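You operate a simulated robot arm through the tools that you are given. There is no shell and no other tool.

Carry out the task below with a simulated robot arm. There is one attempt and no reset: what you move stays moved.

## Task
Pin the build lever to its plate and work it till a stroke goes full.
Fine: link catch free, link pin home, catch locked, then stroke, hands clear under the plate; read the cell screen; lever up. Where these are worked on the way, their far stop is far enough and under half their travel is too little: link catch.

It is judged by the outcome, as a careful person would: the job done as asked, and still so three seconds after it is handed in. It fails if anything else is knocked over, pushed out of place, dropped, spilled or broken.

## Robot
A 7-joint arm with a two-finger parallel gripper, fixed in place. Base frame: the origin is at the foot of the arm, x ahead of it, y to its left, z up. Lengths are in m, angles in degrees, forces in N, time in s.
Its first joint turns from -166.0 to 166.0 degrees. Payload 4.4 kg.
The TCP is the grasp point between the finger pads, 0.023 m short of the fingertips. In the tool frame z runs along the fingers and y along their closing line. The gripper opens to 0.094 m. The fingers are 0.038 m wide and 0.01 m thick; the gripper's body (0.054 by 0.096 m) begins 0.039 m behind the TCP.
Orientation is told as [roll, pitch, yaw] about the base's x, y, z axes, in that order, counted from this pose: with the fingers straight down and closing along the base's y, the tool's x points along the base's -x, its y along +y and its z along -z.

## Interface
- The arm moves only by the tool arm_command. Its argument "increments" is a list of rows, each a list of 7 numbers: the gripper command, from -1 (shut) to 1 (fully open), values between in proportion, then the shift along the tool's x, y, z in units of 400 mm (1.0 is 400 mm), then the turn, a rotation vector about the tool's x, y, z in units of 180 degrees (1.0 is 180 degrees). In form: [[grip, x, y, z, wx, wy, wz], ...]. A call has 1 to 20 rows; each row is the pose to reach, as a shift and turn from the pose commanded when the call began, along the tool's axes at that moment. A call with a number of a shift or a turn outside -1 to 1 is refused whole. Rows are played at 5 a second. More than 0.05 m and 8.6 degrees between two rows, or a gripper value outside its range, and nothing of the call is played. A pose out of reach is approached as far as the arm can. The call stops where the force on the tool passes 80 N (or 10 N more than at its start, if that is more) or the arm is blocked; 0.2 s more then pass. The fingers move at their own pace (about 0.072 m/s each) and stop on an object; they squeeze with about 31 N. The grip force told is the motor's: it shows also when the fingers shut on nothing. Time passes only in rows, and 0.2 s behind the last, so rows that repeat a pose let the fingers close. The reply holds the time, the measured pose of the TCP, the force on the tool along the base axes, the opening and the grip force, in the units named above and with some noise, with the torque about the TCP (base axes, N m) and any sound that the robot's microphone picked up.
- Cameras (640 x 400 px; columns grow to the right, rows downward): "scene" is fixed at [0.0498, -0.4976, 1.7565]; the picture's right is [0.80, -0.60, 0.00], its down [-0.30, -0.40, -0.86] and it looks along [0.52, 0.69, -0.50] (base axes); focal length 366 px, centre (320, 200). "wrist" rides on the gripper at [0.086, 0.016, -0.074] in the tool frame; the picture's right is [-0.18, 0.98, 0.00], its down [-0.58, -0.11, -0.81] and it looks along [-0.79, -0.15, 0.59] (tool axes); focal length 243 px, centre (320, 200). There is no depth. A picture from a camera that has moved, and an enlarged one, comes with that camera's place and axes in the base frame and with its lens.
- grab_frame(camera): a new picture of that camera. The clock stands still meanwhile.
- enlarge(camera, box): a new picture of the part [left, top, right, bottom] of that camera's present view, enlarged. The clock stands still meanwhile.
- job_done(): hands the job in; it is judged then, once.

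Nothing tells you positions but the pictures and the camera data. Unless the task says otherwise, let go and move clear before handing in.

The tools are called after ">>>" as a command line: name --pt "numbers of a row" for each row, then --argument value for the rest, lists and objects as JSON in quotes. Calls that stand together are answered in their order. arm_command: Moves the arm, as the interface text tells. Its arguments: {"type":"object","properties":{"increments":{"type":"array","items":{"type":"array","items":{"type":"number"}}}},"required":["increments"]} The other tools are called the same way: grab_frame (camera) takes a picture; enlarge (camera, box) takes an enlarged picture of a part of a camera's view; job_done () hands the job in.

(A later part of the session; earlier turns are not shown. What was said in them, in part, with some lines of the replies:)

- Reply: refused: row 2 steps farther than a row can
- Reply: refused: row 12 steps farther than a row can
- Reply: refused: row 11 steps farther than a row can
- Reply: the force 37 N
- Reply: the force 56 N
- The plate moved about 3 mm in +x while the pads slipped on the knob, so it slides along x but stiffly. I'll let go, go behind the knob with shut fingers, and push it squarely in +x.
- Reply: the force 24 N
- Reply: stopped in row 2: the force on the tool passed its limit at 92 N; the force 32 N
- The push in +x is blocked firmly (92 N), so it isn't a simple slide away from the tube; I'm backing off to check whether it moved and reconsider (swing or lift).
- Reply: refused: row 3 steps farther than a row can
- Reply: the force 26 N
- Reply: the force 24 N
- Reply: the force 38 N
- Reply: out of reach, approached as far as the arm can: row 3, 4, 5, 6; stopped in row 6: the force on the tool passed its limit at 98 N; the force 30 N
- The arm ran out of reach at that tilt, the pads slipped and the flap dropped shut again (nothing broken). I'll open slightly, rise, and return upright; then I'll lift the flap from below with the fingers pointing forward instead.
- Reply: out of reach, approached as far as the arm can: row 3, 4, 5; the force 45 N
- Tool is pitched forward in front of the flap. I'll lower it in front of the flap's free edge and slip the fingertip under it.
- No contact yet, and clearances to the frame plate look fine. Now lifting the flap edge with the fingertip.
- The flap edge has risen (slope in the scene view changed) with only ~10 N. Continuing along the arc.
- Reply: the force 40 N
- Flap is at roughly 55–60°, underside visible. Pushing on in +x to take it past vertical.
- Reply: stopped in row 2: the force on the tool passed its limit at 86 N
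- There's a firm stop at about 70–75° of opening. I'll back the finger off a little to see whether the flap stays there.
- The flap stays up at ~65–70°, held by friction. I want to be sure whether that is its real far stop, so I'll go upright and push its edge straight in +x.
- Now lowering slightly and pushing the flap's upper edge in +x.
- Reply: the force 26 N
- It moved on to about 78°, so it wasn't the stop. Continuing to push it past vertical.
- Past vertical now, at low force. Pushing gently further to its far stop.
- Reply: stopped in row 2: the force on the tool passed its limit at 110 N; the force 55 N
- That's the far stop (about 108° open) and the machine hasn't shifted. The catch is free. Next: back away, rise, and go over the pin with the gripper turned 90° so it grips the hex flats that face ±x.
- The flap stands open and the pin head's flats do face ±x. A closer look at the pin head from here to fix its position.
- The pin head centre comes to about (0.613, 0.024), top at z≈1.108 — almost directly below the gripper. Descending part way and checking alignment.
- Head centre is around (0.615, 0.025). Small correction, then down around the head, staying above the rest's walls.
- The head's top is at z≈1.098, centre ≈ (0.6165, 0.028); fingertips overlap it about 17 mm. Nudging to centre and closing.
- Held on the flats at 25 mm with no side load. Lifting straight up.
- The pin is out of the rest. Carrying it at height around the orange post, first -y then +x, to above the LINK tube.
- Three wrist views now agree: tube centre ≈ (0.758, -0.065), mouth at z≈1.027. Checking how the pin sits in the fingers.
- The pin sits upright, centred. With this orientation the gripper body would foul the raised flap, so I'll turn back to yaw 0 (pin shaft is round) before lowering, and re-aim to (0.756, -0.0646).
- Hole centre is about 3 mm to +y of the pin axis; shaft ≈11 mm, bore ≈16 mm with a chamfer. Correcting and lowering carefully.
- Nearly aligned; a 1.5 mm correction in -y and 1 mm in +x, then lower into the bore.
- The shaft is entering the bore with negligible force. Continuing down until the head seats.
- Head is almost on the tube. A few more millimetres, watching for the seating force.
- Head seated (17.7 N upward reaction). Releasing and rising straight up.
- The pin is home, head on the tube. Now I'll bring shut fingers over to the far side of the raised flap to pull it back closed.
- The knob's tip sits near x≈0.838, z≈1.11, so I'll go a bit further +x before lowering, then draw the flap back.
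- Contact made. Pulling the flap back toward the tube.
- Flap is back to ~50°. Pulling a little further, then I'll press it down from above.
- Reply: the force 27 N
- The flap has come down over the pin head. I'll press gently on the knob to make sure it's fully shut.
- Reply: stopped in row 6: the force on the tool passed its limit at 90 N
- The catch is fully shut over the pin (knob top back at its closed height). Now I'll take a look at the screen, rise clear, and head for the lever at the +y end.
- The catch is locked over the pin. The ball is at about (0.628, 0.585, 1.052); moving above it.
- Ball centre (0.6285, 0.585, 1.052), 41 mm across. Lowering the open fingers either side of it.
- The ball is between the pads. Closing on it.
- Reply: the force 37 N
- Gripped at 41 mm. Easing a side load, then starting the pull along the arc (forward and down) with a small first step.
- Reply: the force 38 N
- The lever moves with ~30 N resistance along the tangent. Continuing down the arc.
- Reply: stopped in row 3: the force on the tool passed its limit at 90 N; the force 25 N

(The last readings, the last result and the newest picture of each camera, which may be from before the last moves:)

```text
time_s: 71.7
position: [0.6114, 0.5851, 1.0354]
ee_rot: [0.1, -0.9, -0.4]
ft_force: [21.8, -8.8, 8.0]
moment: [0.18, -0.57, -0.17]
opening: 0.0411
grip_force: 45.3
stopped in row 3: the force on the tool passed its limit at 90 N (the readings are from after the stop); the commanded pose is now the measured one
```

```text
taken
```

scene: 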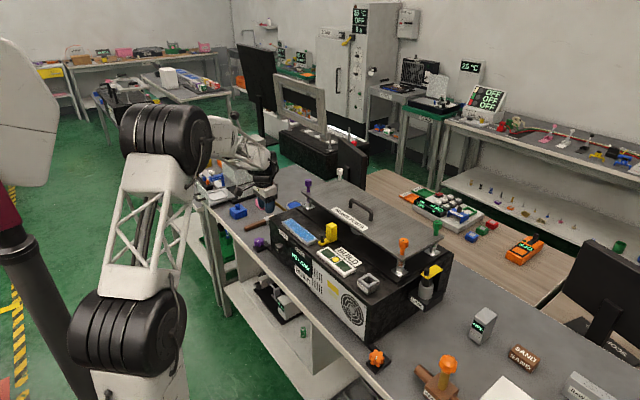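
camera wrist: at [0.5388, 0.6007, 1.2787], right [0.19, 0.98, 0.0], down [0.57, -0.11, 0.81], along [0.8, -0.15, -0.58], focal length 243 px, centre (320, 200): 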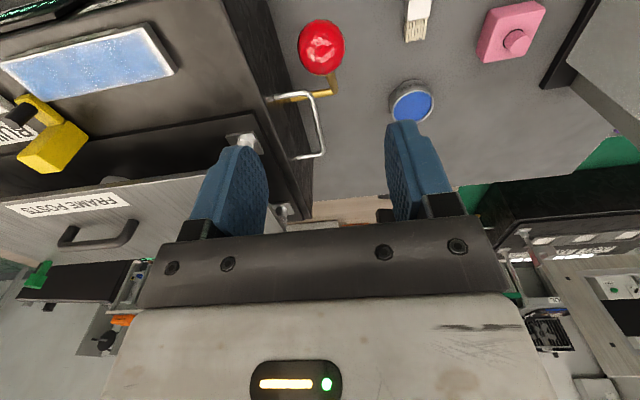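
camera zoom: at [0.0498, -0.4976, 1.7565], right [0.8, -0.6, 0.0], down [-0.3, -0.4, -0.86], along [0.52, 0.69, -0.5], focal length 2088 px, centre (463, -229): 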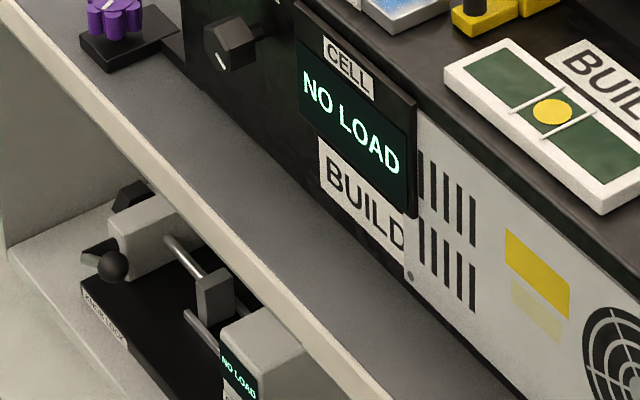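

The lever stopped about 7° down with the force at its limit. I need to see whether something blocks it (the plate, or the yellow block) or whether I pulled off its true arc.

>>> enlarge --camera "scene" --box '[240, 170, 460, 310]'

>>> enlarge --camera "scene" --box '[230, 160, 330, 260]'

>>> grab_frame --camera "wrist"

```text
2.86 times, centred on (350, 240) of scene
camera zoom: at [0.0498, -0.4976, 1.7565], right [0.8, -0.6, 0.0], down [-0.3, -0.4, -0.86], along [0.52, 0.69, -0.5], focal length 1044 px, centre (234, 86)
```

zoom: 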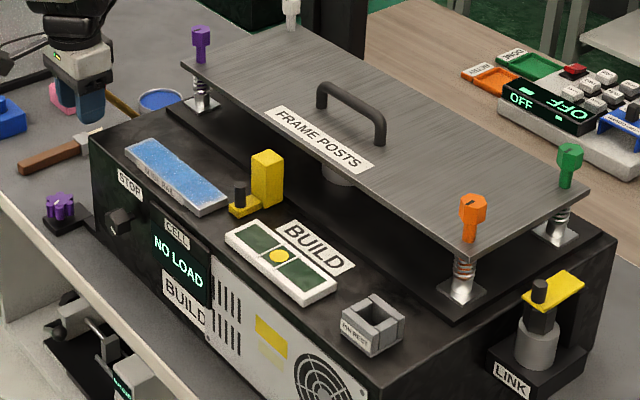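

```text
4.00 times, centred on (280, 210) of scene
camera zoom: at [0.0498, -0.4976, 1.7565], right [0.8, -0.6, 0.0], down [-0.3, -0.4, -0.86], along [0.52, 0.69, -0.5], focal length 1462 px, centre (480, 160)
```

zoom: 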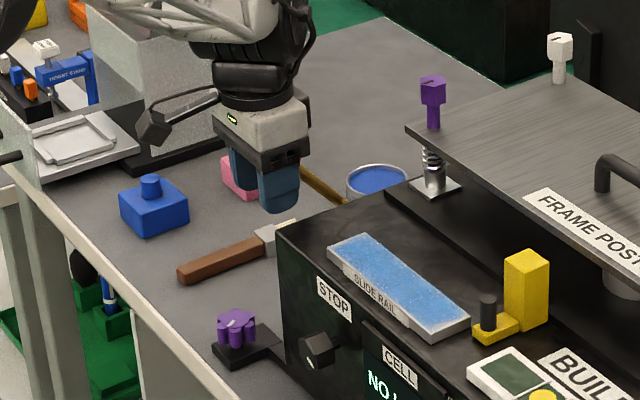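

```text
taken
camera wrist: at [0.5238, 0.6008, 1.1073], right [0.19, 0.98, 0.01], down [0.57, -0.11, 0.82], along [0.8, -0.15, -0.58], focal length 243 px, centre (320, 200)
```

wrist: 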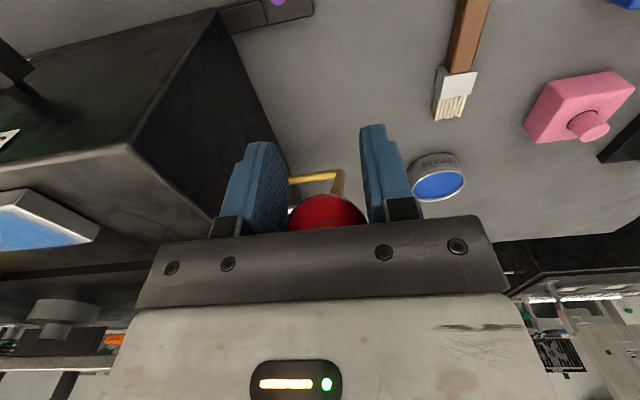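

The ball now sits higher between the pads than before — the pads slid down over it rather than moving the lever. I'll open, rise off, and re-measure the ball to see if the lever moved at all.

>>> arm_command --pt "0.0 0 0 0 0 0 0" --pt "0.4 0 0 0 0 0 0" --pt "0.4 0 0 -0.1 0 0 0" --pt "0.4 0 0 -0.2 0 0 0" --pt "0.4 0 0 -0.3 0 0 0" --pt "0.4 0 0 -0.38 0 0 0"

>>> grab_frame --camera "wrist"

>>> enlarge --camera "wrist" --box '[240, 0, 400, 120]'

>>> enlarge --camera "scene" --box '[240, 160, 340, 240]'

```text
time_s: 73.1
position: [0.6071, 0.5879, 1.1832]
ee_rot: [0.1, -0.8, -0.3]
ft_force: [0.5, 0.3, -0.3]
moment: [-0.01, 0.04, 0.0]
opening: 0.0659
grip_force: 0.0
```

```text
taken
camera wrist: at [0.5203, 0.6022, 1.2567], right [0.19, 0.98, 0.0], down [0.57, -0.11, 0.81], along [0.8, -0.15, -0.58], focal length 243 px, centre (320, 200)
```

wrist: 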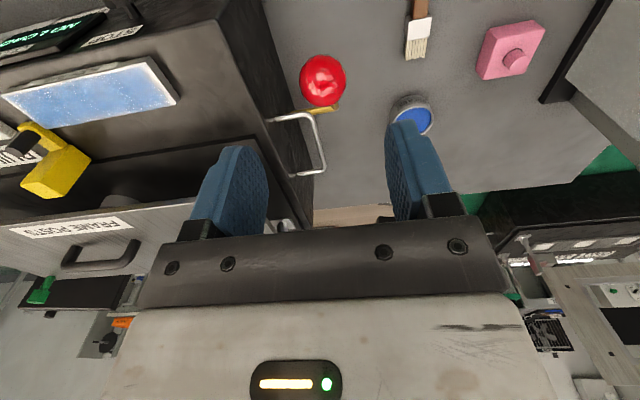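

```text
3.33 times, centred on (320, 60) of wrist
camera zoom: at [0.5203, 0.6022, 1.2567], right [0.19, 0.98, 0.0], down [0.57, -0.11, 0.81], along [0.8, -0.15, -0.58], focal length 809 px, centre (320, 667)
```

zoom: 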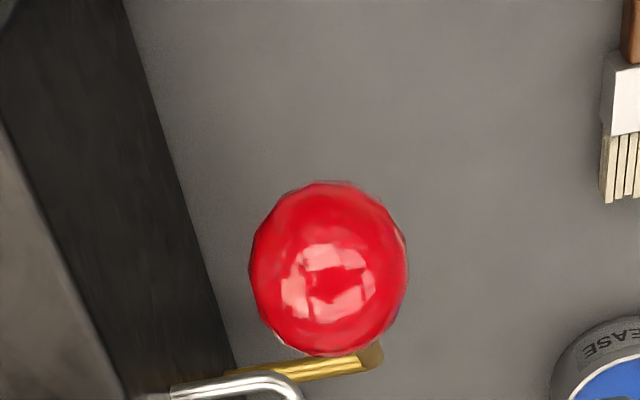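

```text
5.00 times, centred on (290, 200) of scene
camera zoom: at [0.0498, -0.4976, 1.7565], right [0.8, -0.6, 0.0], down [-0.3, -0.4, -0.86], along [0.52, 0.69, -0.5], focal length 1827 px, centre (470, 200)
```

zoom: 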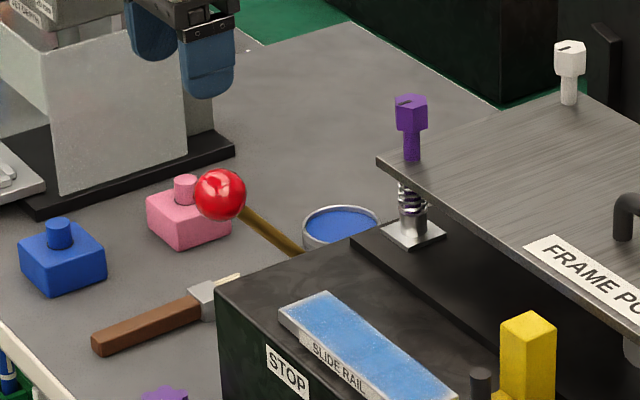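

The ball hasn't moved at all, so downward it is at a stop from the start; the lever probably rests down and must first be raised. I'll regrip the ball and test gently in the upward/back direction.

>>> arm_command --pt "0.4 -0.05 -0.003 0.0 0 0.004 0" --pt "0.4 -0.05 -0.003 0.1 0 0.004 0" --pt "0.4 -0.05 -0.003 0.2 0 0.004 0" --pt "0.4 -0.05 -0.003 0.28 0 0.004 0" --pt "0.4 -0.05 -0.003 0.322 0 0.004 0" --pt "0.1 -0.05 -0.003 0.322 0 0.004 0" --pt "-0.2 -0.05 -0.003 0.322 0 0.004 0" --pt "-0.4 -0.05 -0.003 0.322 0 0.004 0" --pt "-0.4 -0.05 -0.003 0.322 0 0.004 0"

>>> enlarge --camera "wrist" --box '[220, 80, 420, 220]'

```text
time_s: 75.1
position: [0.6286, 0.5855, 1.0558]
ee_rot: [0.0, -0.1, -0.3]
ft_force: [0.6, -18.2, 1.0]
moment: [-0.05, -0.16, 0.05]
opening: 0.0413
grip_force: 45.5
```

```text
2.86 times, centred on (320, 150) of wrist
camera zoom: at [0.5439, 0.6007, 1.1298], right [0.19, 0.98, 0.0], down [0.58, -0.11, 0.81], along [0.79, -0.15, -0.59], focal length 693 px, centre (320, 343)
```

zoom: 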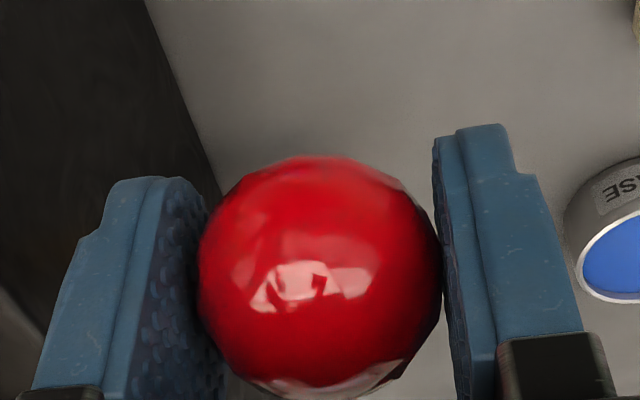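

>>> arm_command --pt "-0.4 -0.01 -0.002 -0.008 0 0 0" --pt "-0.4 -0.0188 -0.002 -0.0155 0 0 0" --pt "-0.4 -0.029 -0.002 -0.023 0 0 0" --pt "-0.4 -0.0388 -0.002 -0.0303 0 0 0"

>>> enlarge --camera "wrist" --box '[220, 80, 420, 220]'

>>> enlarge --camera "scene" --box '[230, 160, 330, 260]'

```text
time_s: 76.1
position: [0.6458, 0.5836, 1.068]
ee_rot: [0.1, -0.1, -0.3]
ft_force: [-2.1, 13.1, -12.0]
moment: [0.07, 1.26, -0.1]
opening: 0.041
grip_force: 44.7
```

```text
2.86 times, centred on (320, 150) of wrist
camera zoom: at [0.5591, 0.6005, 1.1422], right [0.19, 0.98, 0.0], down [0.58, -0.11, 0.81], along [0.79, -0.15, -0.59], focal length 693 px, centre (320, 343)
```

zoom: 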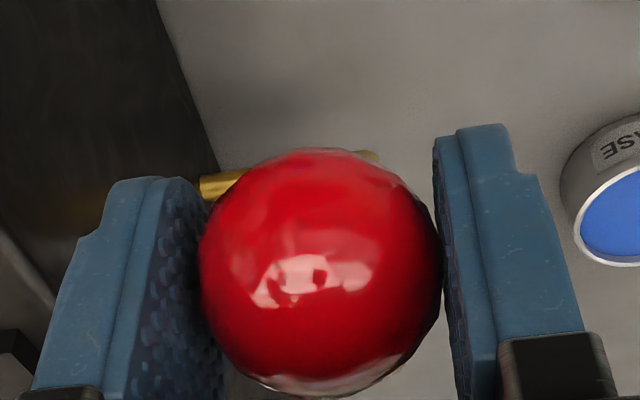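

```text
4.00 times, centred on (280, 210) of scene
camera zoom: at [0.0498, -0.4976, 1.7565], right [0.8, -0.6, 0.0], down [-0.3, -0.4, -0.86], along [0.52, 0.69, -0.5], focal length 1462 px, centre (480, 160)
```

zoom: 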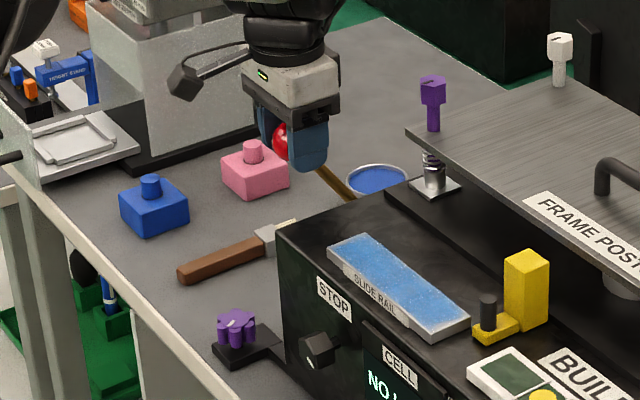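

The ball followed easily upward, so the stroke is the other way: the lever starts at one end and swings up/back. Continuing along the arc and watching the forces and the screen.

>>> arm_command --pt "-0.4 -0.0175 0 -0.0115 0 0 0" --pt "-0.4 -0.035 0 -0.0223 0 0 0" --pt "-0.4 -0.053 0 -0.0325 0 0 0" --pt "-0.4 -0.0718 0 -0.0415 0 0 0" --pt "-0.4 -0.091 0 -0.05 0 0 0" --pt "-0.4 -0.11 0 -0.0573 0 0 0"

>>> enlarge --camera "wrist" --box '[220, 80, 420, 220]'

>>> enlarge --camera "scene" --box '[240, 170, 460, 310]'

```text
time_s: 77.5
position: [0.6888, 0.5853, 1.0929]
ee_rot: [0.2, -0.2, -0.2]
ft_force: [-10.6, 46.3, 4.3]
moment: [0.29, 1.32, 0.02]
opening: 0.0414
grip_force: 45.5
```

```text
2.86 times, centred on (320, 150) of wrist
camera zoom: at [0.6023, 0.6003, 1.1668], right [0.19, 0.98, 0.0], down [0.58, -0.11, 0.81], along [0.79, -0.15, -0.59], focal length 693 px, centre (320, 343)
```

zoom: 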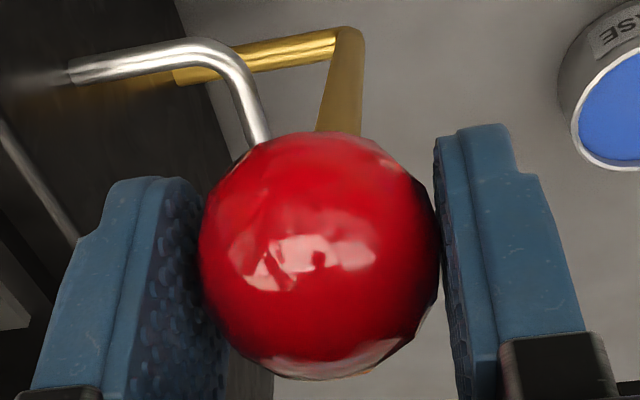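

```text
2.86 times, centred on (350, 240) of scene
camera zoom: at [0.0498, -0.4976, 1.7565], right [0.8, -0.6, 0.0], down [-0.3, -0.4, -0.86], along [0.52, 0.69, -0.5], focal length 1044 px, centre (234, 86)
```

zoom: 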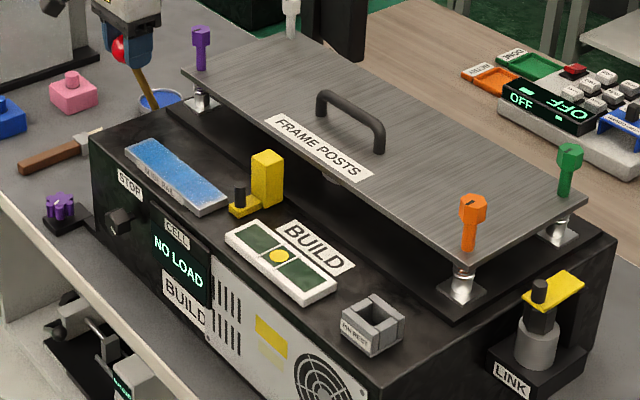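

The plate is going down on its posts as the lever swings back — this is the stroke. Continuing with a small sideways correction.

>>> arm_command --pt "-0.4 -0.02 0.004 -0.0065 0 0 0" --pt "-0.4 -0.0395 0.005 -0.0125 0 0 0" --pt "-0.4 -0.06 0.005 -0.0172 0 0 0" --pt "-0.4 -0.08 0.005 -0.0215 0 0 0"

>>> enlarge --camera "scene" --box '[240, 170, 460, 310]'

>>> enlarge --camera "wrist" --box '[220, 80, 420, 220]'

```text
time_s: 78.5
position: [0.719, 0.5852, 1.1002]
ee_rot: [0.1, -0.1, -0.3]
ft_force: [-9.3, 15.0, 3.7]
moment: [0.07, 1.3, -0.09]
opening: 0.0412
grip_force: 45.3
```

```text
2.86 times, centred on (350, 240) of scene
camera zoom: at [0.0498, -0.4976, 1.7565], right [0.8, -0.6, 0.0], down [-0.3, -0.4, -0.86], along [0.52, 0.69, -0.5], focal length 1044 px, centre (234, 86)
```

zoom: 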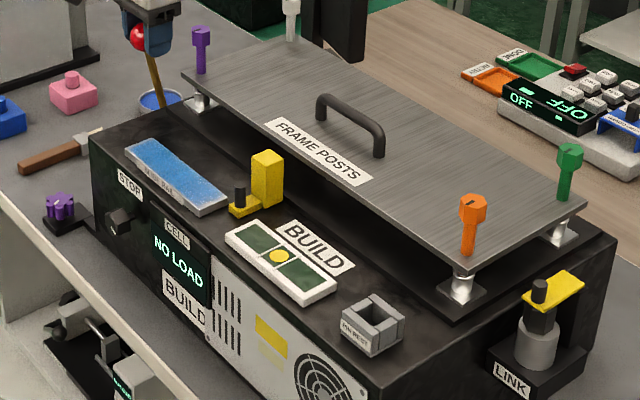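

```text
2.86 times, centred on (320, 150) of wrist
camera zoom: at [0.6345, 0.6006, 1.1742], right [0.19, 0.98, 0.0], down [0.58, -0.11, 0.81], along [0.79, -0.15, -0.59], focal length 693 px, centre (320, 343)
```

zoom: 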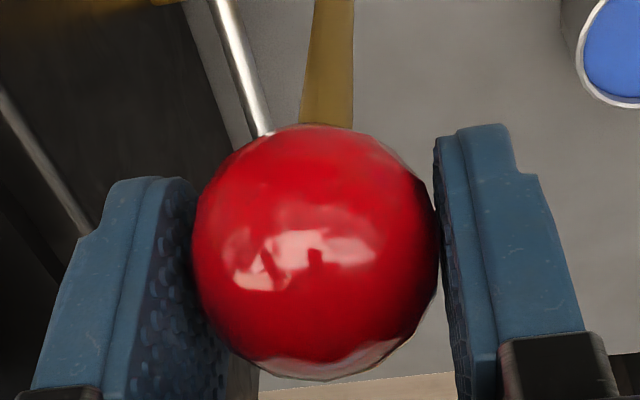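

Still smooth at ~10 N; plate has gone down considerably. Continuing past vertical with a slightly refined arc centre.

>>> arm_command --pt "-0.4 -0.03 0.002 0.0 0 0 0" --pt "-0.4 -0.0625 0.002 0.0025 0 0 0" --pt "-0.4 -0.1 0.002 0.005 0 0 0" --pt "-0.4 -0.1425 0.002 0.01 0 0 0"

>>> enlarge --camera "scene" --box '[240, 170, 460, 310]'

>>> enlarge --camera "wrist" --box '[220, 80, 420, 220]'

```text
time_s: 79.5
position: [0.7776, 0.5856, 1.0976]
ee_rot: [0.1, -0.1, -0.3]
ft_force: [-10.7, 0.9, 15.7]
moment: [0.02, 1.19, -0.07]
opening: 0.041
grip_force: 44.7
```

```text
2.86 times, centred on (350, 240) of scene
camera zoom: at [0.0498, -0.4976, 1.7565], right [0.8, -0.6, 0.0], down [-0.3, -0.4, -0.86], along [0.52, 0.69, -0.5], focal length 1044 px, centre (234, 86)
```

zoom: 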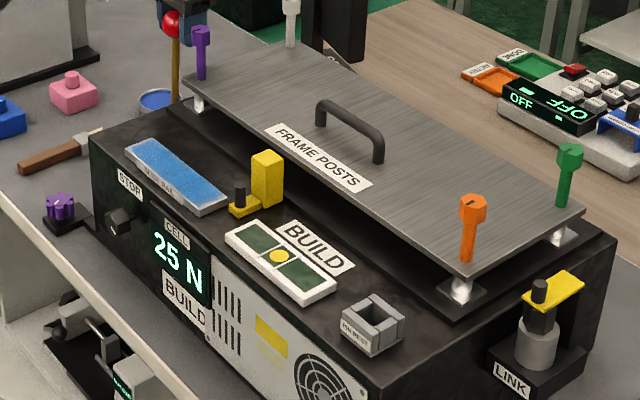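

```text
2.86 times, centred on (320, 150) of wrist
camera zoom: at [0.6915, 0.6005, 1.1717], right [0.19, 0.98, 0.0], down [0.58, -0.11, 0.81], along [0.79, -0.15, -0.59], focal length 693 px, centre (320, 343)
```

zoom: 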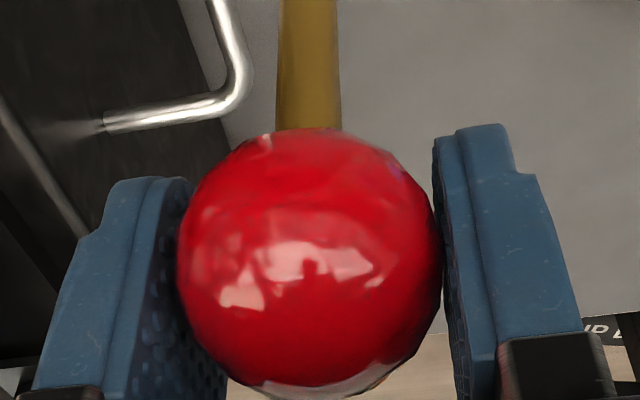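

The cell now reads 25 N. The stroke is loading; I'll carry on along the arc while watching the screen.

>>> arm_command --pt "-0.4 -0.043 0.002 0.003 0 0 0" --pt "-0.4 -0.086 0.002 0.009 0 0 0" --pt "-0.4 -0.106 0.002 0.015 0 0 0"

>>> enlarge --camera "scene" --box '[240, 170, 460, 310]'

>>> enlarge --camera "wrist" --box '[220, 80, 420, 220]'

```text
time_s: 80.3
position: [0.8197, 0.587, 1.0901]
ee_rot: [0.2, -0.2, -0.2]
ft_force: [-0.5, 0.4, -0.1]
moment: [-0.03, -0.03, 0.03]
opening: 0.0283
grip_force: 0.0
```

```text
2.86 times, centred on (350, 240) of scene
camera zoom: at [0.0498, -0.4976, 1.7565], right [0.8, -0.6, 0.0], down [-0.3, -0.4, -0.86], along [0.52, 0.69, -0.5], focal length 1044 px, centre (234, 86)
```

zoom: 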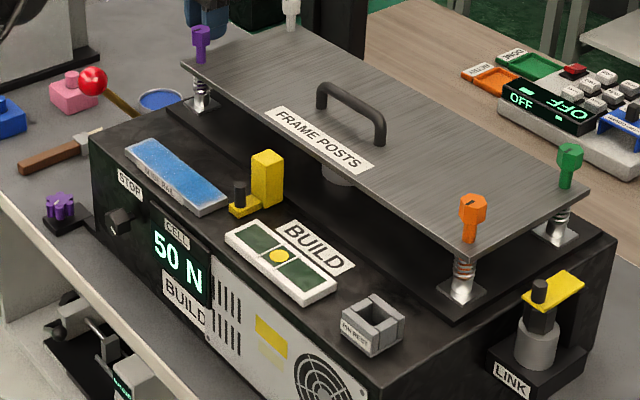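

```text
2.86 times, centred on (320, 150) of wrist
camera zoom: at [0.7352, 0.6027, 1.1646], right [0.19, 0.98, 0.0], down [0.58, -0.11, 0.81], along [0.79, -0.15, -0.59], focal length 693 px, centre (320, 343)
```

zoom: 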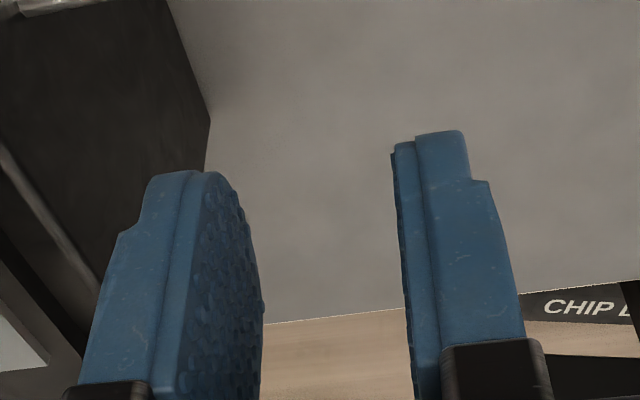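

The ball slipped out and the lever sprang back to its start; the cell holds 50 N. Gripping by friction isn't enough, so for the next stroke I'll push the ball from behind with two slightly parted fingers cradling it. Moving around to the -x side of the ball.

>>> arm_command --pt "-0.4 0.0 0 -0.1 0 0 0" --pt "-0.574 0.0 0 -0.2 0 0 0" --pt "-0.574 0.08 0 -0.28 0 0 0" --pt "-0.574 0.19 0 -0.29 0 0 0" --pt "-0.574 0.3 0 -0.29 0 0 0" --pt "-0.574 0.41 0 -0.29 0 0 0" --pt "-0.574 0.52 0 -0.29 0 0 0" --pt "-0.574 0.62 -0.003 -0.29 0 0 0" --pt "-0.574 0.66 -0.003 -0.2 0 0 0" --pt "-0.574 0.66 -0.003 -0.1 0 0 0" --pt "-0.574 0.66 -0.003 0.0 0 0 0" --pt "-0.574 0.66 -0.003 0.075 0 0 0"

>>> grab_frame --camera "wrist"

>>> enlarge --camera "scene" --box '[240, 170, 400, 310]'

```text
time_s: 82.9
position: [0.5536, 0.5841, 1.0598]
ee_rot: [0.1, 0.0, -0.4]
ft_force: [-0.3, 0.7, -0.3]
moment: [0.0, 0.0, -0.01]
opening: 0.0201
grip_force: 0.1
```

```text
taken
camera wrist: at [0.4687, 0.5996, 1.1342], right [0.19, 0.98, 0.0], down [0.58, -0.11, 0.81], along [0.79, -0.15, -0.59], focal length 243 px, centre (320, 200)
```

wrist: 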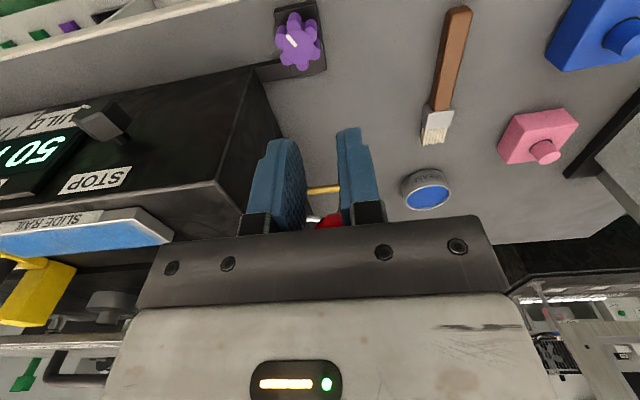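

```text
2.86 times, centred on (320, 240) of scene
camera zoom: at [0.0498, -0.4976, 1.7565], right [0.8, -0.6, 0.0], down [-0.3, -0.4, -0.86], along [0.52, 0.69, -0.5], focal length 1044 px, centre (320, 86)
```

zoom: 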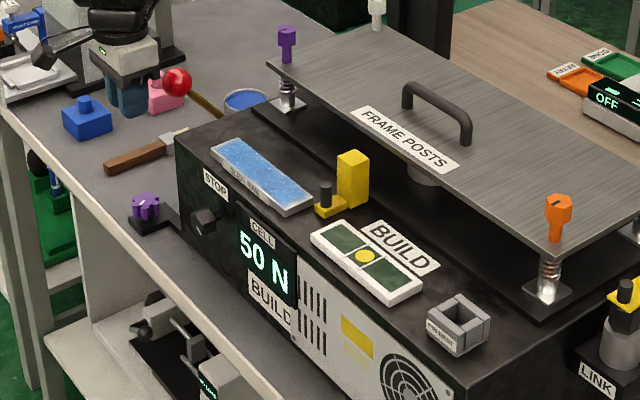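

The ball is right in front of the parted fingers. Pushing it along its arc now.

>>> arm_command --pt "-0.574 -0.06 0.003 0.0 0 0 0" --pt "-0.574 -0.0935 0.003 -0.001 0 0 0" --pt "-0.574 -0.127 0.003 -0.026 0 0 0" --pt "-0.574 -0.1635 0.003 -0.05 0 0 0" --pt "-0.574 -0.2015 0.003 -0.069 0 0 0" --pt "-0.574 -0.241 0.003 -0.086 0 0 0" --pt "-0.574 -0.282 0.003 -0.098 0 0 0" --pt "-0.574 -0.3235 0.003 -0.108 0 0 0"

>>> grab_frame --camera "wrist"

>>> enlarge --camera "scene" --box '[240, 160, 400, 300]'

```text
time_s: 84.7
position: [0.6852, 0.5859, 1.1033]
ee_rot: [0.1, -0.1, -0.3]
ft_force: [-2.5, -1.3, -0.3]
moment: [0.04, 0.03, -0.05]
opening: 0.0204
grip_force: 0.0
```

```text
taken
camera wrist: at [0.5991, 0.6018, 1.1771], right [0.19, 0.98, 0.0], down [0.58, -0.11, 0.81], along [0.79, -0.15, -0.59], focal length 243 px, centre (320, 200)
```

wrist: 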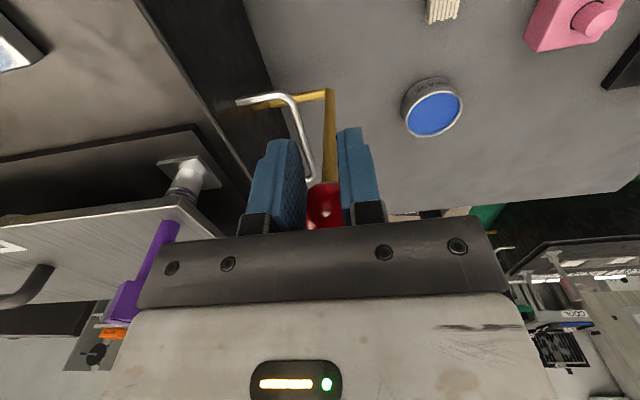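

```text
2.86 times, centred on (320, 230) of scene
camera zoom: at [0.0498, -0.4976, 1.7565], right [0.8, -0.6, 0.0], down [-0.3, -0.4, -0.86], along [0.52, 0.69, -0.5], focal length 1044 px, centre (320, 114)
```

zoom: 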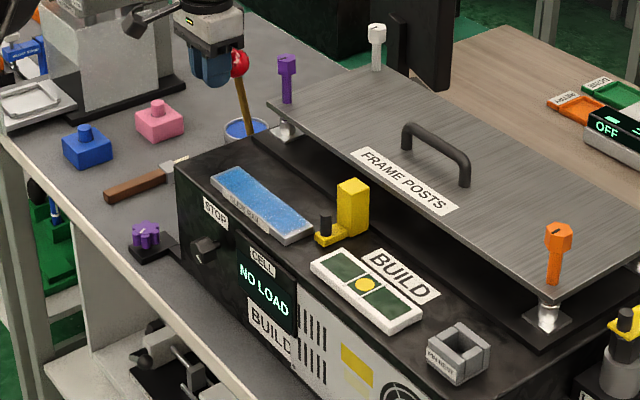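

Smooth with only a few newtons. Continuing past vertical.

>>> arm_command --pt "-0.574 -0.042 0 -0.005 0 0 0" --pt "-0.574 -0.085 0 -0.0075 0 0 0" --pt "-0.574 -0.128 0 -0.006 0 0 0" --pt "-0.574 -0.17 0 0 0 0 0" --pt "-0.574 -0.212 0 0.009 0 0 0"

>>> grab_frame --camera "wrist"

>>> enlarge --camera "scene" --box '[240, 160, 400, 300]'

```text
time_s: 85.9
position: [0.7675, 0.5841, 1.0998]
ee_rot: [-0.1, 0.0, -0.3]
ft_force: [-48.2, -23.8, 1.3]
moment: [-0.07, 0.31, -0.86]
opening: 0.0354
grip_force: 23.7
```

```text
taken
camera wrist: at [0.6826, 0.6011, 1.1725], right [0.19, 0.98, 0.0], down [0.58, -0.11, 0.81], along [0.79, -0.15, -0.59], focal length 243 px, centre (320, 200)
```

wrist: 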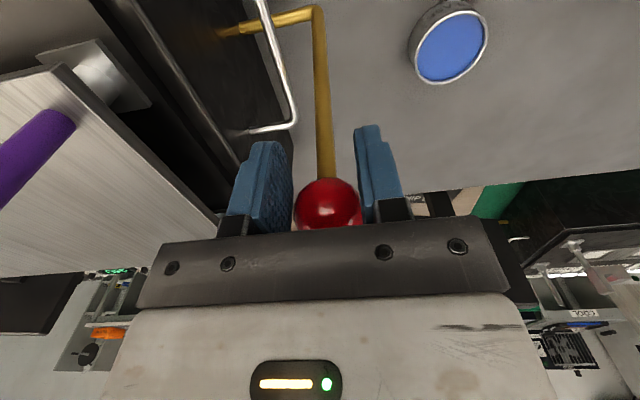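

```text
2.86 times, centred on (320, 230) of scene
camera zoom: at [0.0498, -0.4976, 1.7565], right [0.8, -0.6, 0.0], down [-0.3, -0.4, -0.86], along [0.52, 0.69, -0.5], focal length 1044 px, centre (320, 114)
```

zoom: 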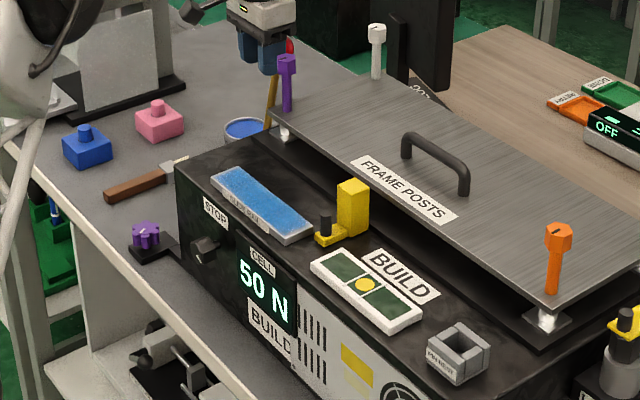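

The cell reads 50 N at about 105° with 48 N at the hand; the ball is wedging the fingers apart. I'll push a little further and watch the screen.

>>> arm_command --pt "-0.574 -0.012 0.003 0.004 0 0 0" --pt "-0.574 -0.025 0.003 0.008 0 0 0" --pt "-0.574 -0.038 0.003 0.013 0 0 0"

>>> enlarge --camera "scene" --box '[240, 160, 400, 300]'

>>> enlarge --camera "wrist" --box '[220, 80, 420, 220]'

```text
time_s: 86.2
position: [0.7687, 0.5853, 1.0983]
ee_rot: [-0.2, 0.3, -0.3]
ft_force: [-42.3, -22.4, 11.5]
moment: [-0.49, 0.39, -0.82]
opening: 0.0352
grip_force: 44.7
stopped in row 1: the force on the tool passed its limit at 95 N (the readings are from after the stop); the commanded pose is now the measured one
```

```text
2.86 times, centred on (320, 230) of scene
camera zoom: at [0.0498, -0.4976, 1.7565], right [0.8, -0.6, 0.0], down [-0.3, -0.4, -0.86], along [0.52, 0.69, -0.5], focal length 1044 px, centre (320, 114)
```

zoom: 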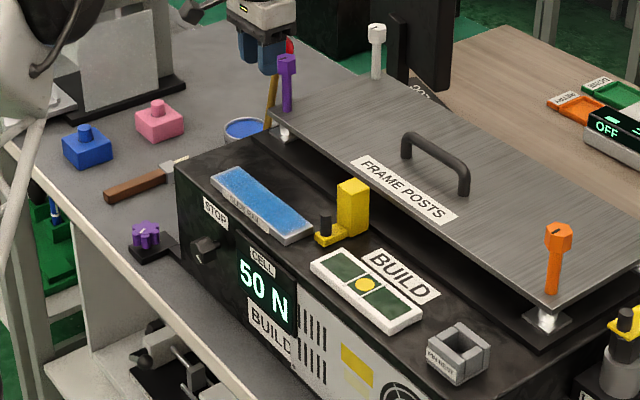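

```text
2.86 times, centred on (320, 150) of wrist
camera zoom: at [0.6829, 0.6012, 1.1728], right [0.19, 0.98, 0.0], down [0.58, -0.11, 0.8], along [0.79, -0.15, -0.59], focal length 693 px, centre (320, 343)
```

zoom: 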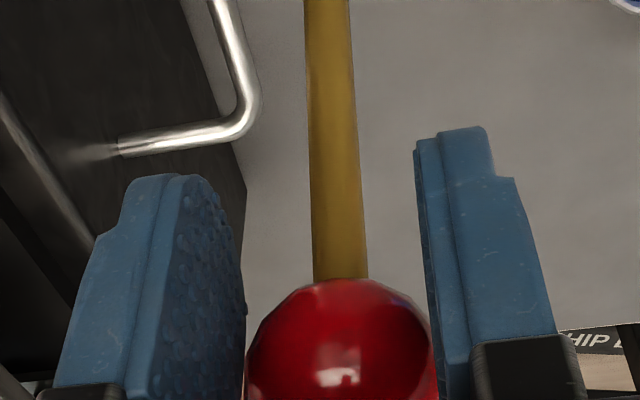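

Firm resistance at ~105° with 50 N on the cell. I'll let the lever come back gently, see what the screen holds, and then repeat with fully shut fingers, which can push squarely.

>>> arm_command --pt "-0.574 0.045 0 -0.01 0 0 0" --pt "-0.574 0.087 0 -0.0175 0 0 0" --pt "-0.574 0.15 0 -0.015 0 0 0" --pt "-0.574 0.214 0 -0.0125 0 0 0" --pt "-0.574 0.297 0 0.01 0 0 0" --pt "-0.574 0.374 0 0.045 0 0 0" --pt "-0.574 0.445 0 0.095 0 0 0" --pt "-0.574 0.535 0 0.095 0 0 0"

>>> enlarge --camera "scene" --box '[240, 160, 400, 300]'

>>> grab_frame --camera "wrist"

```text
time_s: 88.0
position: [0.5545, 0.5863, 1.0587]
ee_rot: [-0.2, 0.2, -0.2]
ft_force: [-0.2, 0.1, -0.6]
moment: [-0.03, 0.0, -0.03]
opening: 0.0199
grip_force: 0.1
```

```text
2.86 times, centred on (320, 230) of scene
camera zoom: at [0.0498, -0.4976, 1.7565], right [0.8, -0.6, 0.0], down [-0.3, -0.4, -0.86], along [0.52, 0.69, -0.5], focal length 1044 px, centre (320, 114)
```

zoom: 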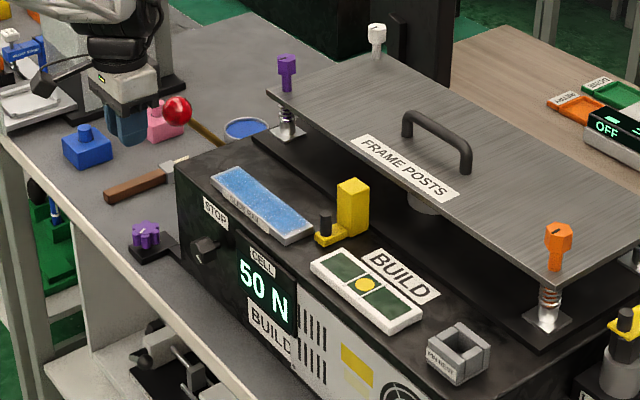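

```text
taken
camera wrist: at [0.469, 0.6028, 1.1338], right [0.19, 0.98, 0.0], down [0.58, -0.11, 0.8], along [0.79, -0.15, -0.59], focal length 243 px, centre (320, 200)
```

wrist: 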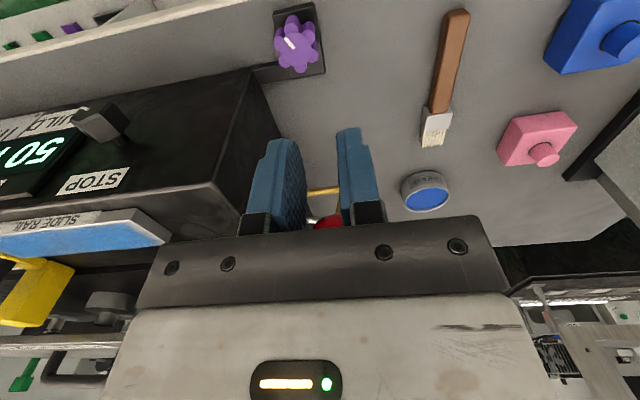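

The screen holds the last stroke's value, 50 N. Another stroke, this time with shut fingers pushing squarely on the ball.

>>> arm_command --pt "-1 0 0 0 0 0 0" --pt "-1 -0.05 -0.001 0 0 0 0" --pt "-1 -0.085 -0.001 0 0 0 0" --pt "-1 -0.12 -0.001 -0.024 0 0 0" --pt "-1 -0.155 -0.001 -0.0475 0 0 0" --pt "-1 -0.193 -0.001 -0.067 0 0 0" --pt "-1 -0.2325 -0.001 -0.0838 0 0 0" --pt "-1 -0.273 -0.001 -0.096 0 0 0" --pt "-1 -0.315 -0.001 -0.1058 0 0 0" --pt "-1 -0.357 -0.001 -0.111 0 0 0" --pt "-1 -0.4 -0.001 -0.1133 0 0 0" --pt "-1 -0.4428 -0.001 -0.1115 0 0 0"

>>> grab_frame --camera "wrist"

>>> enlarge --camera "scene" --box '[240, 160, 400, 300]'

```text
time_s: 90.6
position: [0.7335, 0.586, 1.1038]
ee_rot: [-0.1, 0.2, -0.3]
ft_force: [-7.2, -0.4, 3.0]
moment: [-0.02, -0.04, 0.01]
opening: 0.0002
grip_force: 31.1
```

```text
taken
camera wrist: at [0.6475, 0.6016, 1.1782], right [0.19, 0.98, 0.0], down [0.58, -0.11, 0.8], along [0.79, -0.15, -0.59], focal length 243 px, centre (320, 200)
```

wrist: 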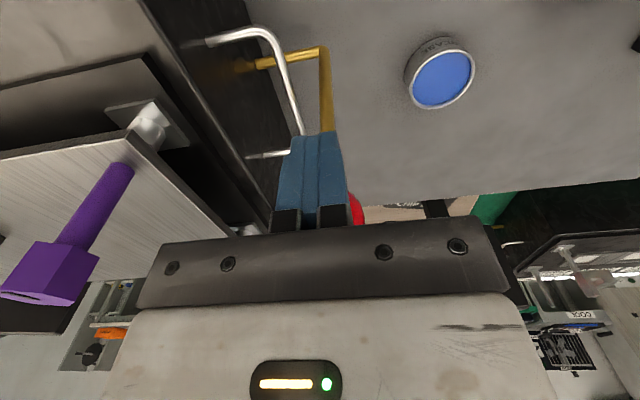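

```text
2.86 times, centred on (320, 230) of scene
camera zoom: at [0.0498, -0.4976, 1.7565], right [0.8, -0.6, 0.0], down [-0.3, -0.4, -0.86], along [0.52, 0.69, -0.5], focal length 1044 px, centre (320, 114)
```

zoom: 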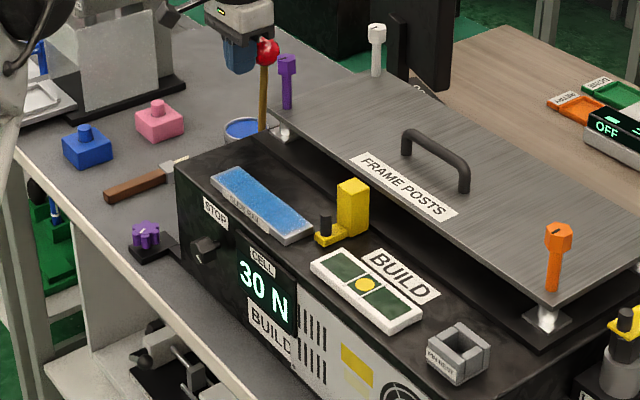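

30 N so far, with only ~7 N at the hand. Continuing.

>>> arm_command --pt "-1 -0.022 0.003 0.003 0 0 0" --pt "-1 -0.042 0.005 0.006 0 0 0" --pt "-1 -0.063 0.005 0.01 0 0 0" --pt "-1 -0.084 0.005 0.015 0 0 0"

>>> grab_frame --camera "wrist"

>>> enlarge --camera "scene" --box '[240, 160, 400, 300]'

```text
time_s: 91.6
position: [0.7579, 0.5883, 1.1003]
ee_rot: [-0.4, 0.5, -0.1]
ft_force: [-52.8, -21.5, 12.0]
moment: [-0.09, -0.15, -0.55]
opening: 0.0
grip_force: 30.8
stopped in row 4: the force on the tool passed its limit at 105 N (the readings are from after the stop); the commanded pose is now the measured one
```

```text
taken
camera wrist: at [0.6731, 0.6037, 1.1752], right [0.19, 0.98, -0.01], down [0.59, -0.11, 0.8], along [0.79, -0.15, -0.6], focal length 243 px, centre (320, 200)
```

wrist: 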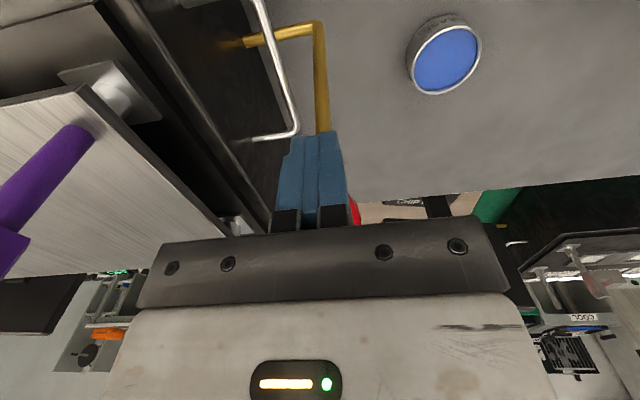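

```text
2.86 times, centred on (320, 230) of scene
camera zoom: at [0.0498, -0.4976, 1.7565], right [0.8, -0.6, 0.0], down [-0.3, -0.4, -0.86], along [0.52, 0.69, -0.5], focal length 1044 px, centre (320, 114)
```

zoom: 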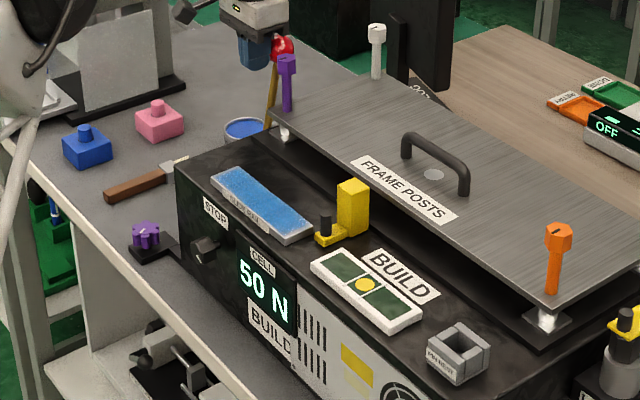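

The lever meets a firm end stop at ~105° with the plate fully down; the cell reads 50 N. Looking closely at the screen.

>>> enlarge --camera "scene" --box '[280, 235, 330, 275]'

>>> enlarge --camera "scene" --box '[300, 170, 460, 300]'

```text
10.00 times, centred on (305, 255) of scene
camera zoom: at [0.0498, -0.4976, 1.7565], right [0.8, -0.6, 0.0], down [-0.3, -0.4, -0.86], along [0.52, 0.69, -0.5], focal length 3655 px, centre (470, -350)
```

zoom: 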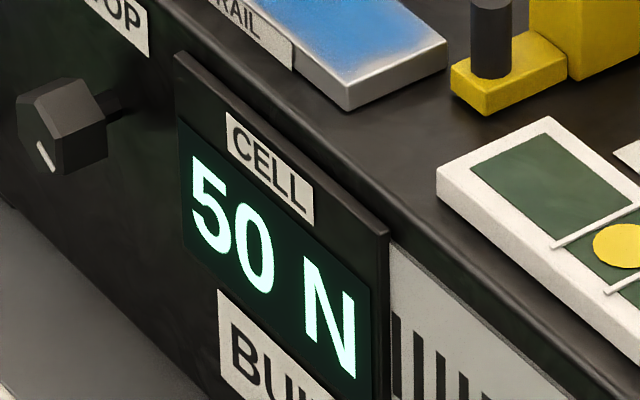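

```text
3.08 times, centred on (380, 235) of scene
camera zoom: at [0.0498, -0.4976, 1.7565], right [0.8, -0.6, 0.0], down [-0.3, -0.4, -0.86], along [0.52, 0.69, -0.5], focal length 1124 px, centre (135, 92)
```

zoom: 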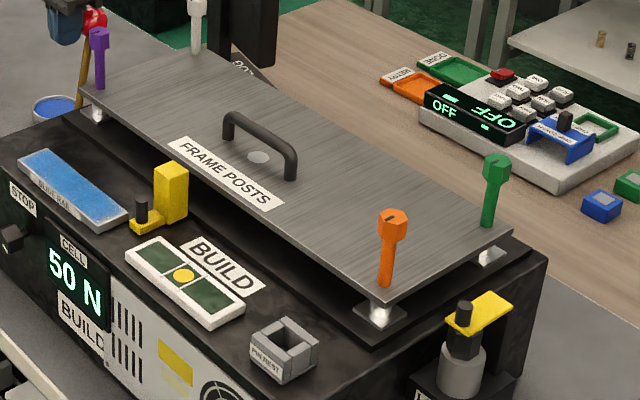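

50 N at the full-travel stop, repeatably — that stroke went full, with pin home and catch locked. Now letting the lever come back up under control.

>>> arm_command --pt "-1 0.033 -0.003 -0.004 0 0 0" --pt "-1 0.066 -0.005 -0.0075 0 0 0" --pt "-1 0.108 -0.005 -0.0085 0 0 0" --pt "-1 0.151 -0.005 -0.0075 0 0 0" --pt "-1 0.193 -0.005 0 0 0 0" --pt "-1 0.235 -0.005 0.0075 0 0 0" --pt "-1 0.275 -0.005 0.021 0 0 0" --pt "-1 0.3155 -0.005 0.037 0 0 0" --pt "-1 0.3765 -0.005 0.07 0 0 0" --pt "-1 0.4235 -0.005 0.106 0 0 0" --pt "-1 0.51 -0.005 0.106 0 0 0"

>>> enlarge --camera "scene" --box '[240, 160, 400, 300]'

>>> enlarge --camera "scene" --box '[380, 210, 480, 310]'

```text
time_s: 94.0
position: [0.5572, 0.586, 1.0591]
ee_rot: [-0.1, 0.6, -0.2]
ft_force: [0.2, -0.1, 0.5]
moment: [-0.02, -0.01, -0.02]
opening: 0.0
grip_force: 31.6
```

```text
2.86 times, centred on (320, 230) of scene
camera zoom: at [0.0498, -0.4976, 1.7565], right [0.8, -0.6, 0.0], down [-0.3, -0.4, -0.86], along [0.52, 0.69, -0.5], focal length 1044 px, centre (320, 114)
```

zoom: 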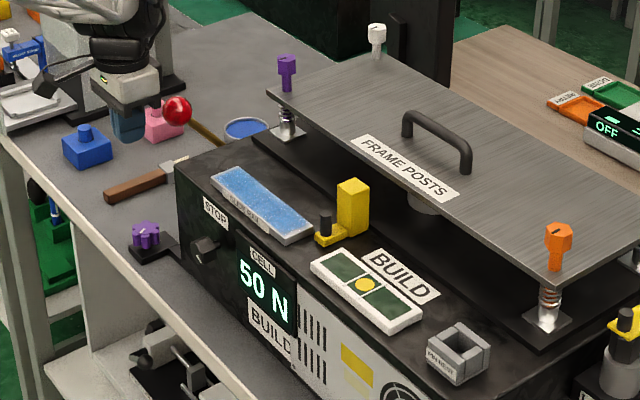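

```text
4.00 times, centred on (430, 260) of scene
camera zoom: at [0.0498, -0.4976, 1.7565], right [0.8, -0.6, 0.0], down [-0.3, -0.4, -0.86], along [0.52, 0.69, -0.5], focal length 1462 px, centre (-120, -40)
```

zoom: 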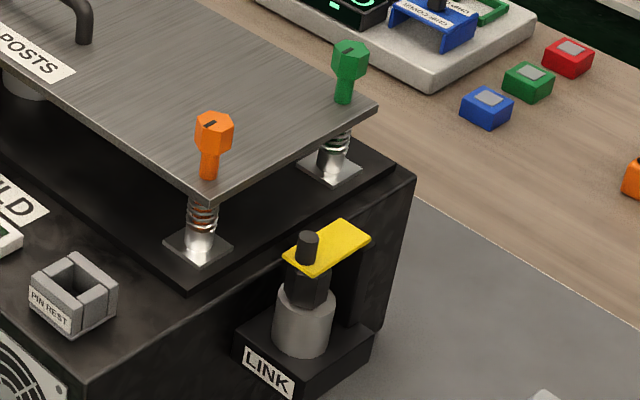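

Lever is up, plate up, screen holds 50 N, catch still shut over the pin. I'll check the front for any marking of what a full reading is.

>>> enlarge --camera "scene" --box '[310, 260, 370, 320]'

>>> enlarge --camera "scene" --box '[300, 215, 380, 275]'

>>> enlarge --camera "scene" --box '[245, 270, 325, 340]'

>>> grab_frame --camera "scene"

```text
6.67 times, centred on (340, 290) of scene
camera zoom: at [0.0498, -0.4976, 1.7565], right [0.8, -0.6, 0.0], down [-0.3, -0.4, -0.86], along [0.52, 0.69, -0.5], focal length 2436 px, centre (187, -400)
```

zoom: 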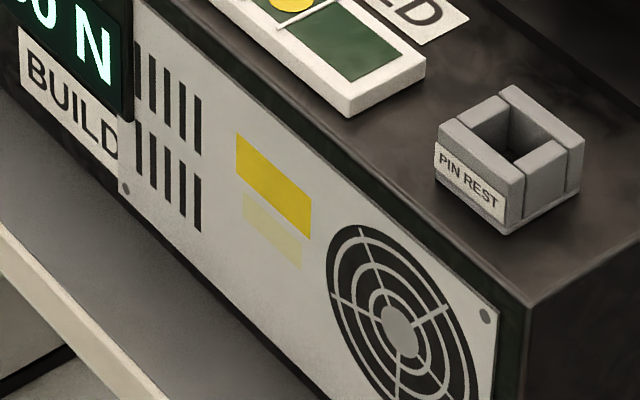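

```text
6.67 times, centred on (340, 245) of scene
camera zoom: at [0.0498, -0.4976, 1.7565], right [0.8, -0.6, 0.0], down [-0.3, -0.4, -0.86], along [0.52, 0.69, -0.5], focal length 2436 px, centre (187, -100)
```

zoom: 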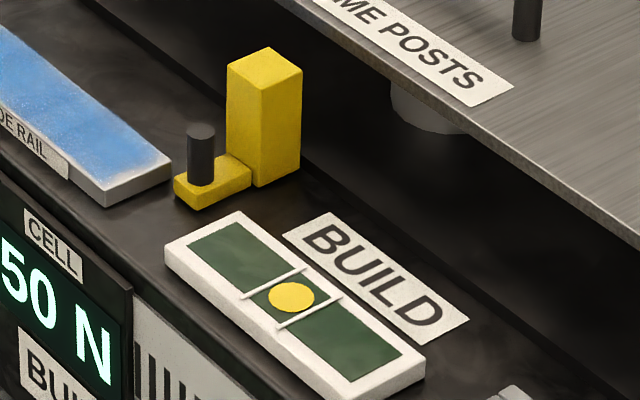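

```text
5.71 times, centred on (285, 305) of scene
camera zoom: at [0.0498, -0.4976, 1.7565], right [0.8, -0.6, 0.0], down [-0.3, -0.4, -0.86], along [0.52, 0.69, -0.5], focal length 2088 px, centre (520, -400)
```

zoom: 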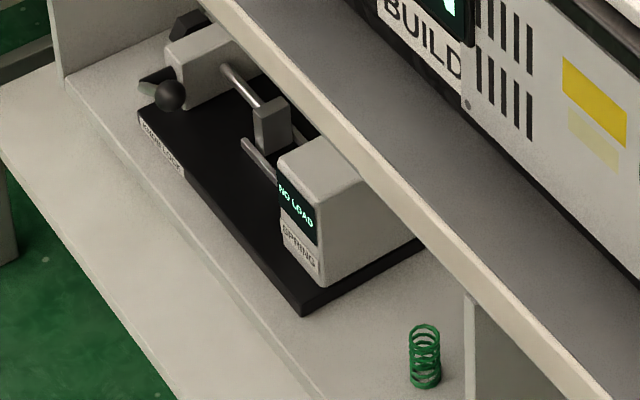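

```text
taken
```

scene: 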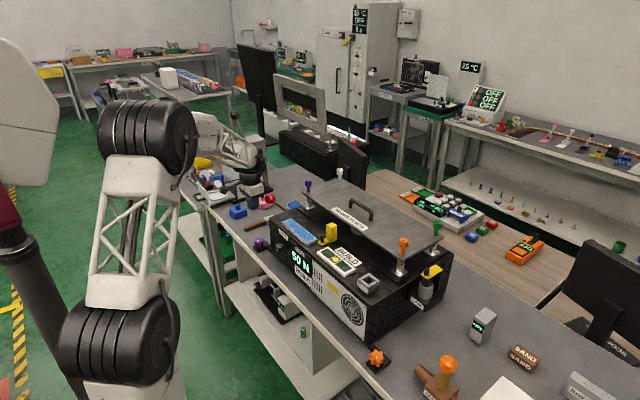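

No further marking; 50 N is the load at the lever's end stop, reached on consecutive strokes. Finally I'll back away and rise clear, then take a last look.

>>> arm_command --pt "-1 0.05 0 -0.02 0 0 0" --pt "-1 0.1 0 -0.12 0 0 0" --pt "-1 0.13 0 -0.23 0 0 0" --pt "-1 0.16 -0.02 -0.34 0 0 0" --pt "-1 0.2 -0.08 -0.44 0 0 0" --pt "-1 0.24 -0.16 -0.52 0 0 0" --pt "-1 0.24 -0.16 -0.52 0 0 0"

>>> grab_frame --camera "scene"

>>> enlarge --camera "scene" --box '[240, 170, 460, 310]'

>>> grab_frame --camera "wrist"

```text
time_s: 95.6
position: [0.461, 0.5243, 1.2682]
ee_rot: [-0.1, 0.5, -0.2]
ft_force: [0.0, 0.3, 0.3]
moment: [0.02, -0.02, -0.02]
opening: 0.0
grip_force: 30.6
```

```text
taken
```

scene: 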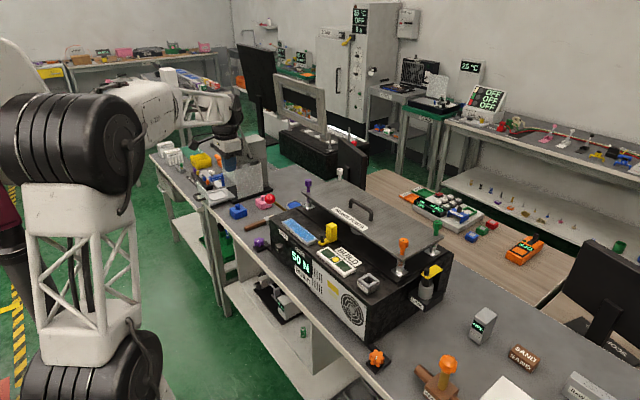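

```text
2.86 times, centred on (350, 240) of scene
camera zoom: at [0.0498, -0.4976, 1.7565], right [0.8, -0.6, 0.0], down [-0.3, -0.4, -0.86], along [0.52, 0.69, -0.5], focal length 1044 px, centre (234, 86)
```

zoom: 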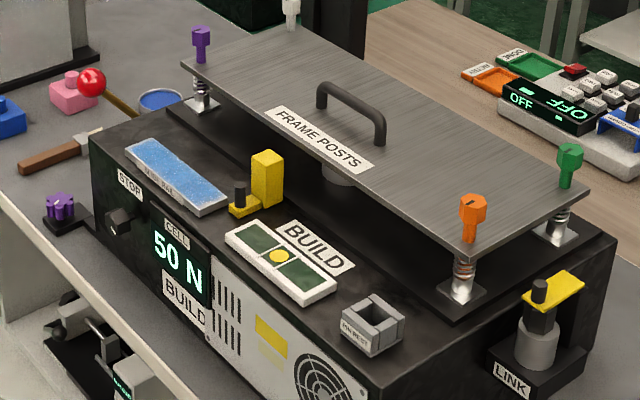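

```text
taken
camera wrist: at [0.3764, 0.5399, 1.3431], right [0.19, 0.98, -0.01], down [0.59, -0.11, 0.8], along [0.79, -0.15, -0.6], focal length 243 px, centre (320, 200)
```

wrist: 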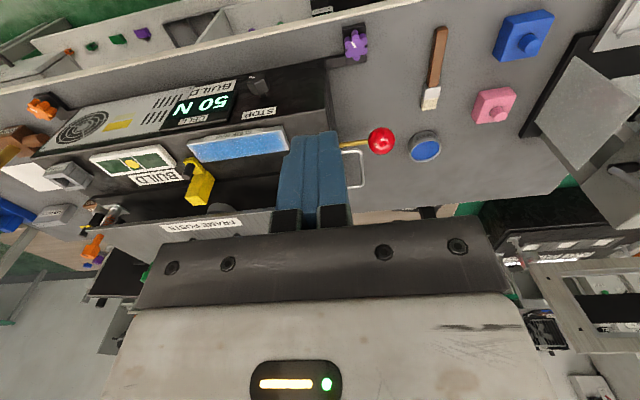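

The pin is home under the locked catch, the lever and plate are up, the cell holds 50 N from the full stroke, and everything else looks as it was. The arm is clear, so I'm handing in.

>>> job_done

```text
The job is handed in.
```

The build lever is pinned to its plate and the last stroke ran to the lever's end stop, with 50 N on the cell screen. I took 50 N as full because the last two strokes both read it at that stop. No full figure is marked on the front of the machine, so that part is my judgement.

- **Link:** the catch was swung open to its far stop, the link pin seated with its head on the tube, and the catch closed over it and pressed down. It was still shut after the strokes.
- **Strokes:** there were three.
    - In the first, the ball slipped out of my grip partway, and the lever sprang back to its start on its own. The screen read 50 N after that too.
    - The second and third were pushed to the stop and let back under control.
- **Forces:** several pushes passed the 80 N limit and were cut off, at 86 to 110 N. They came on the catch, where I first tried to slide it before finding it hinges up, and on the lever at its stops. I saw nothing shifted or damaged afterwards.
- **At hand-in:** the lever and plate are up, the screen still holds 50 N, and the arm is clear. Nothing else looked moved.
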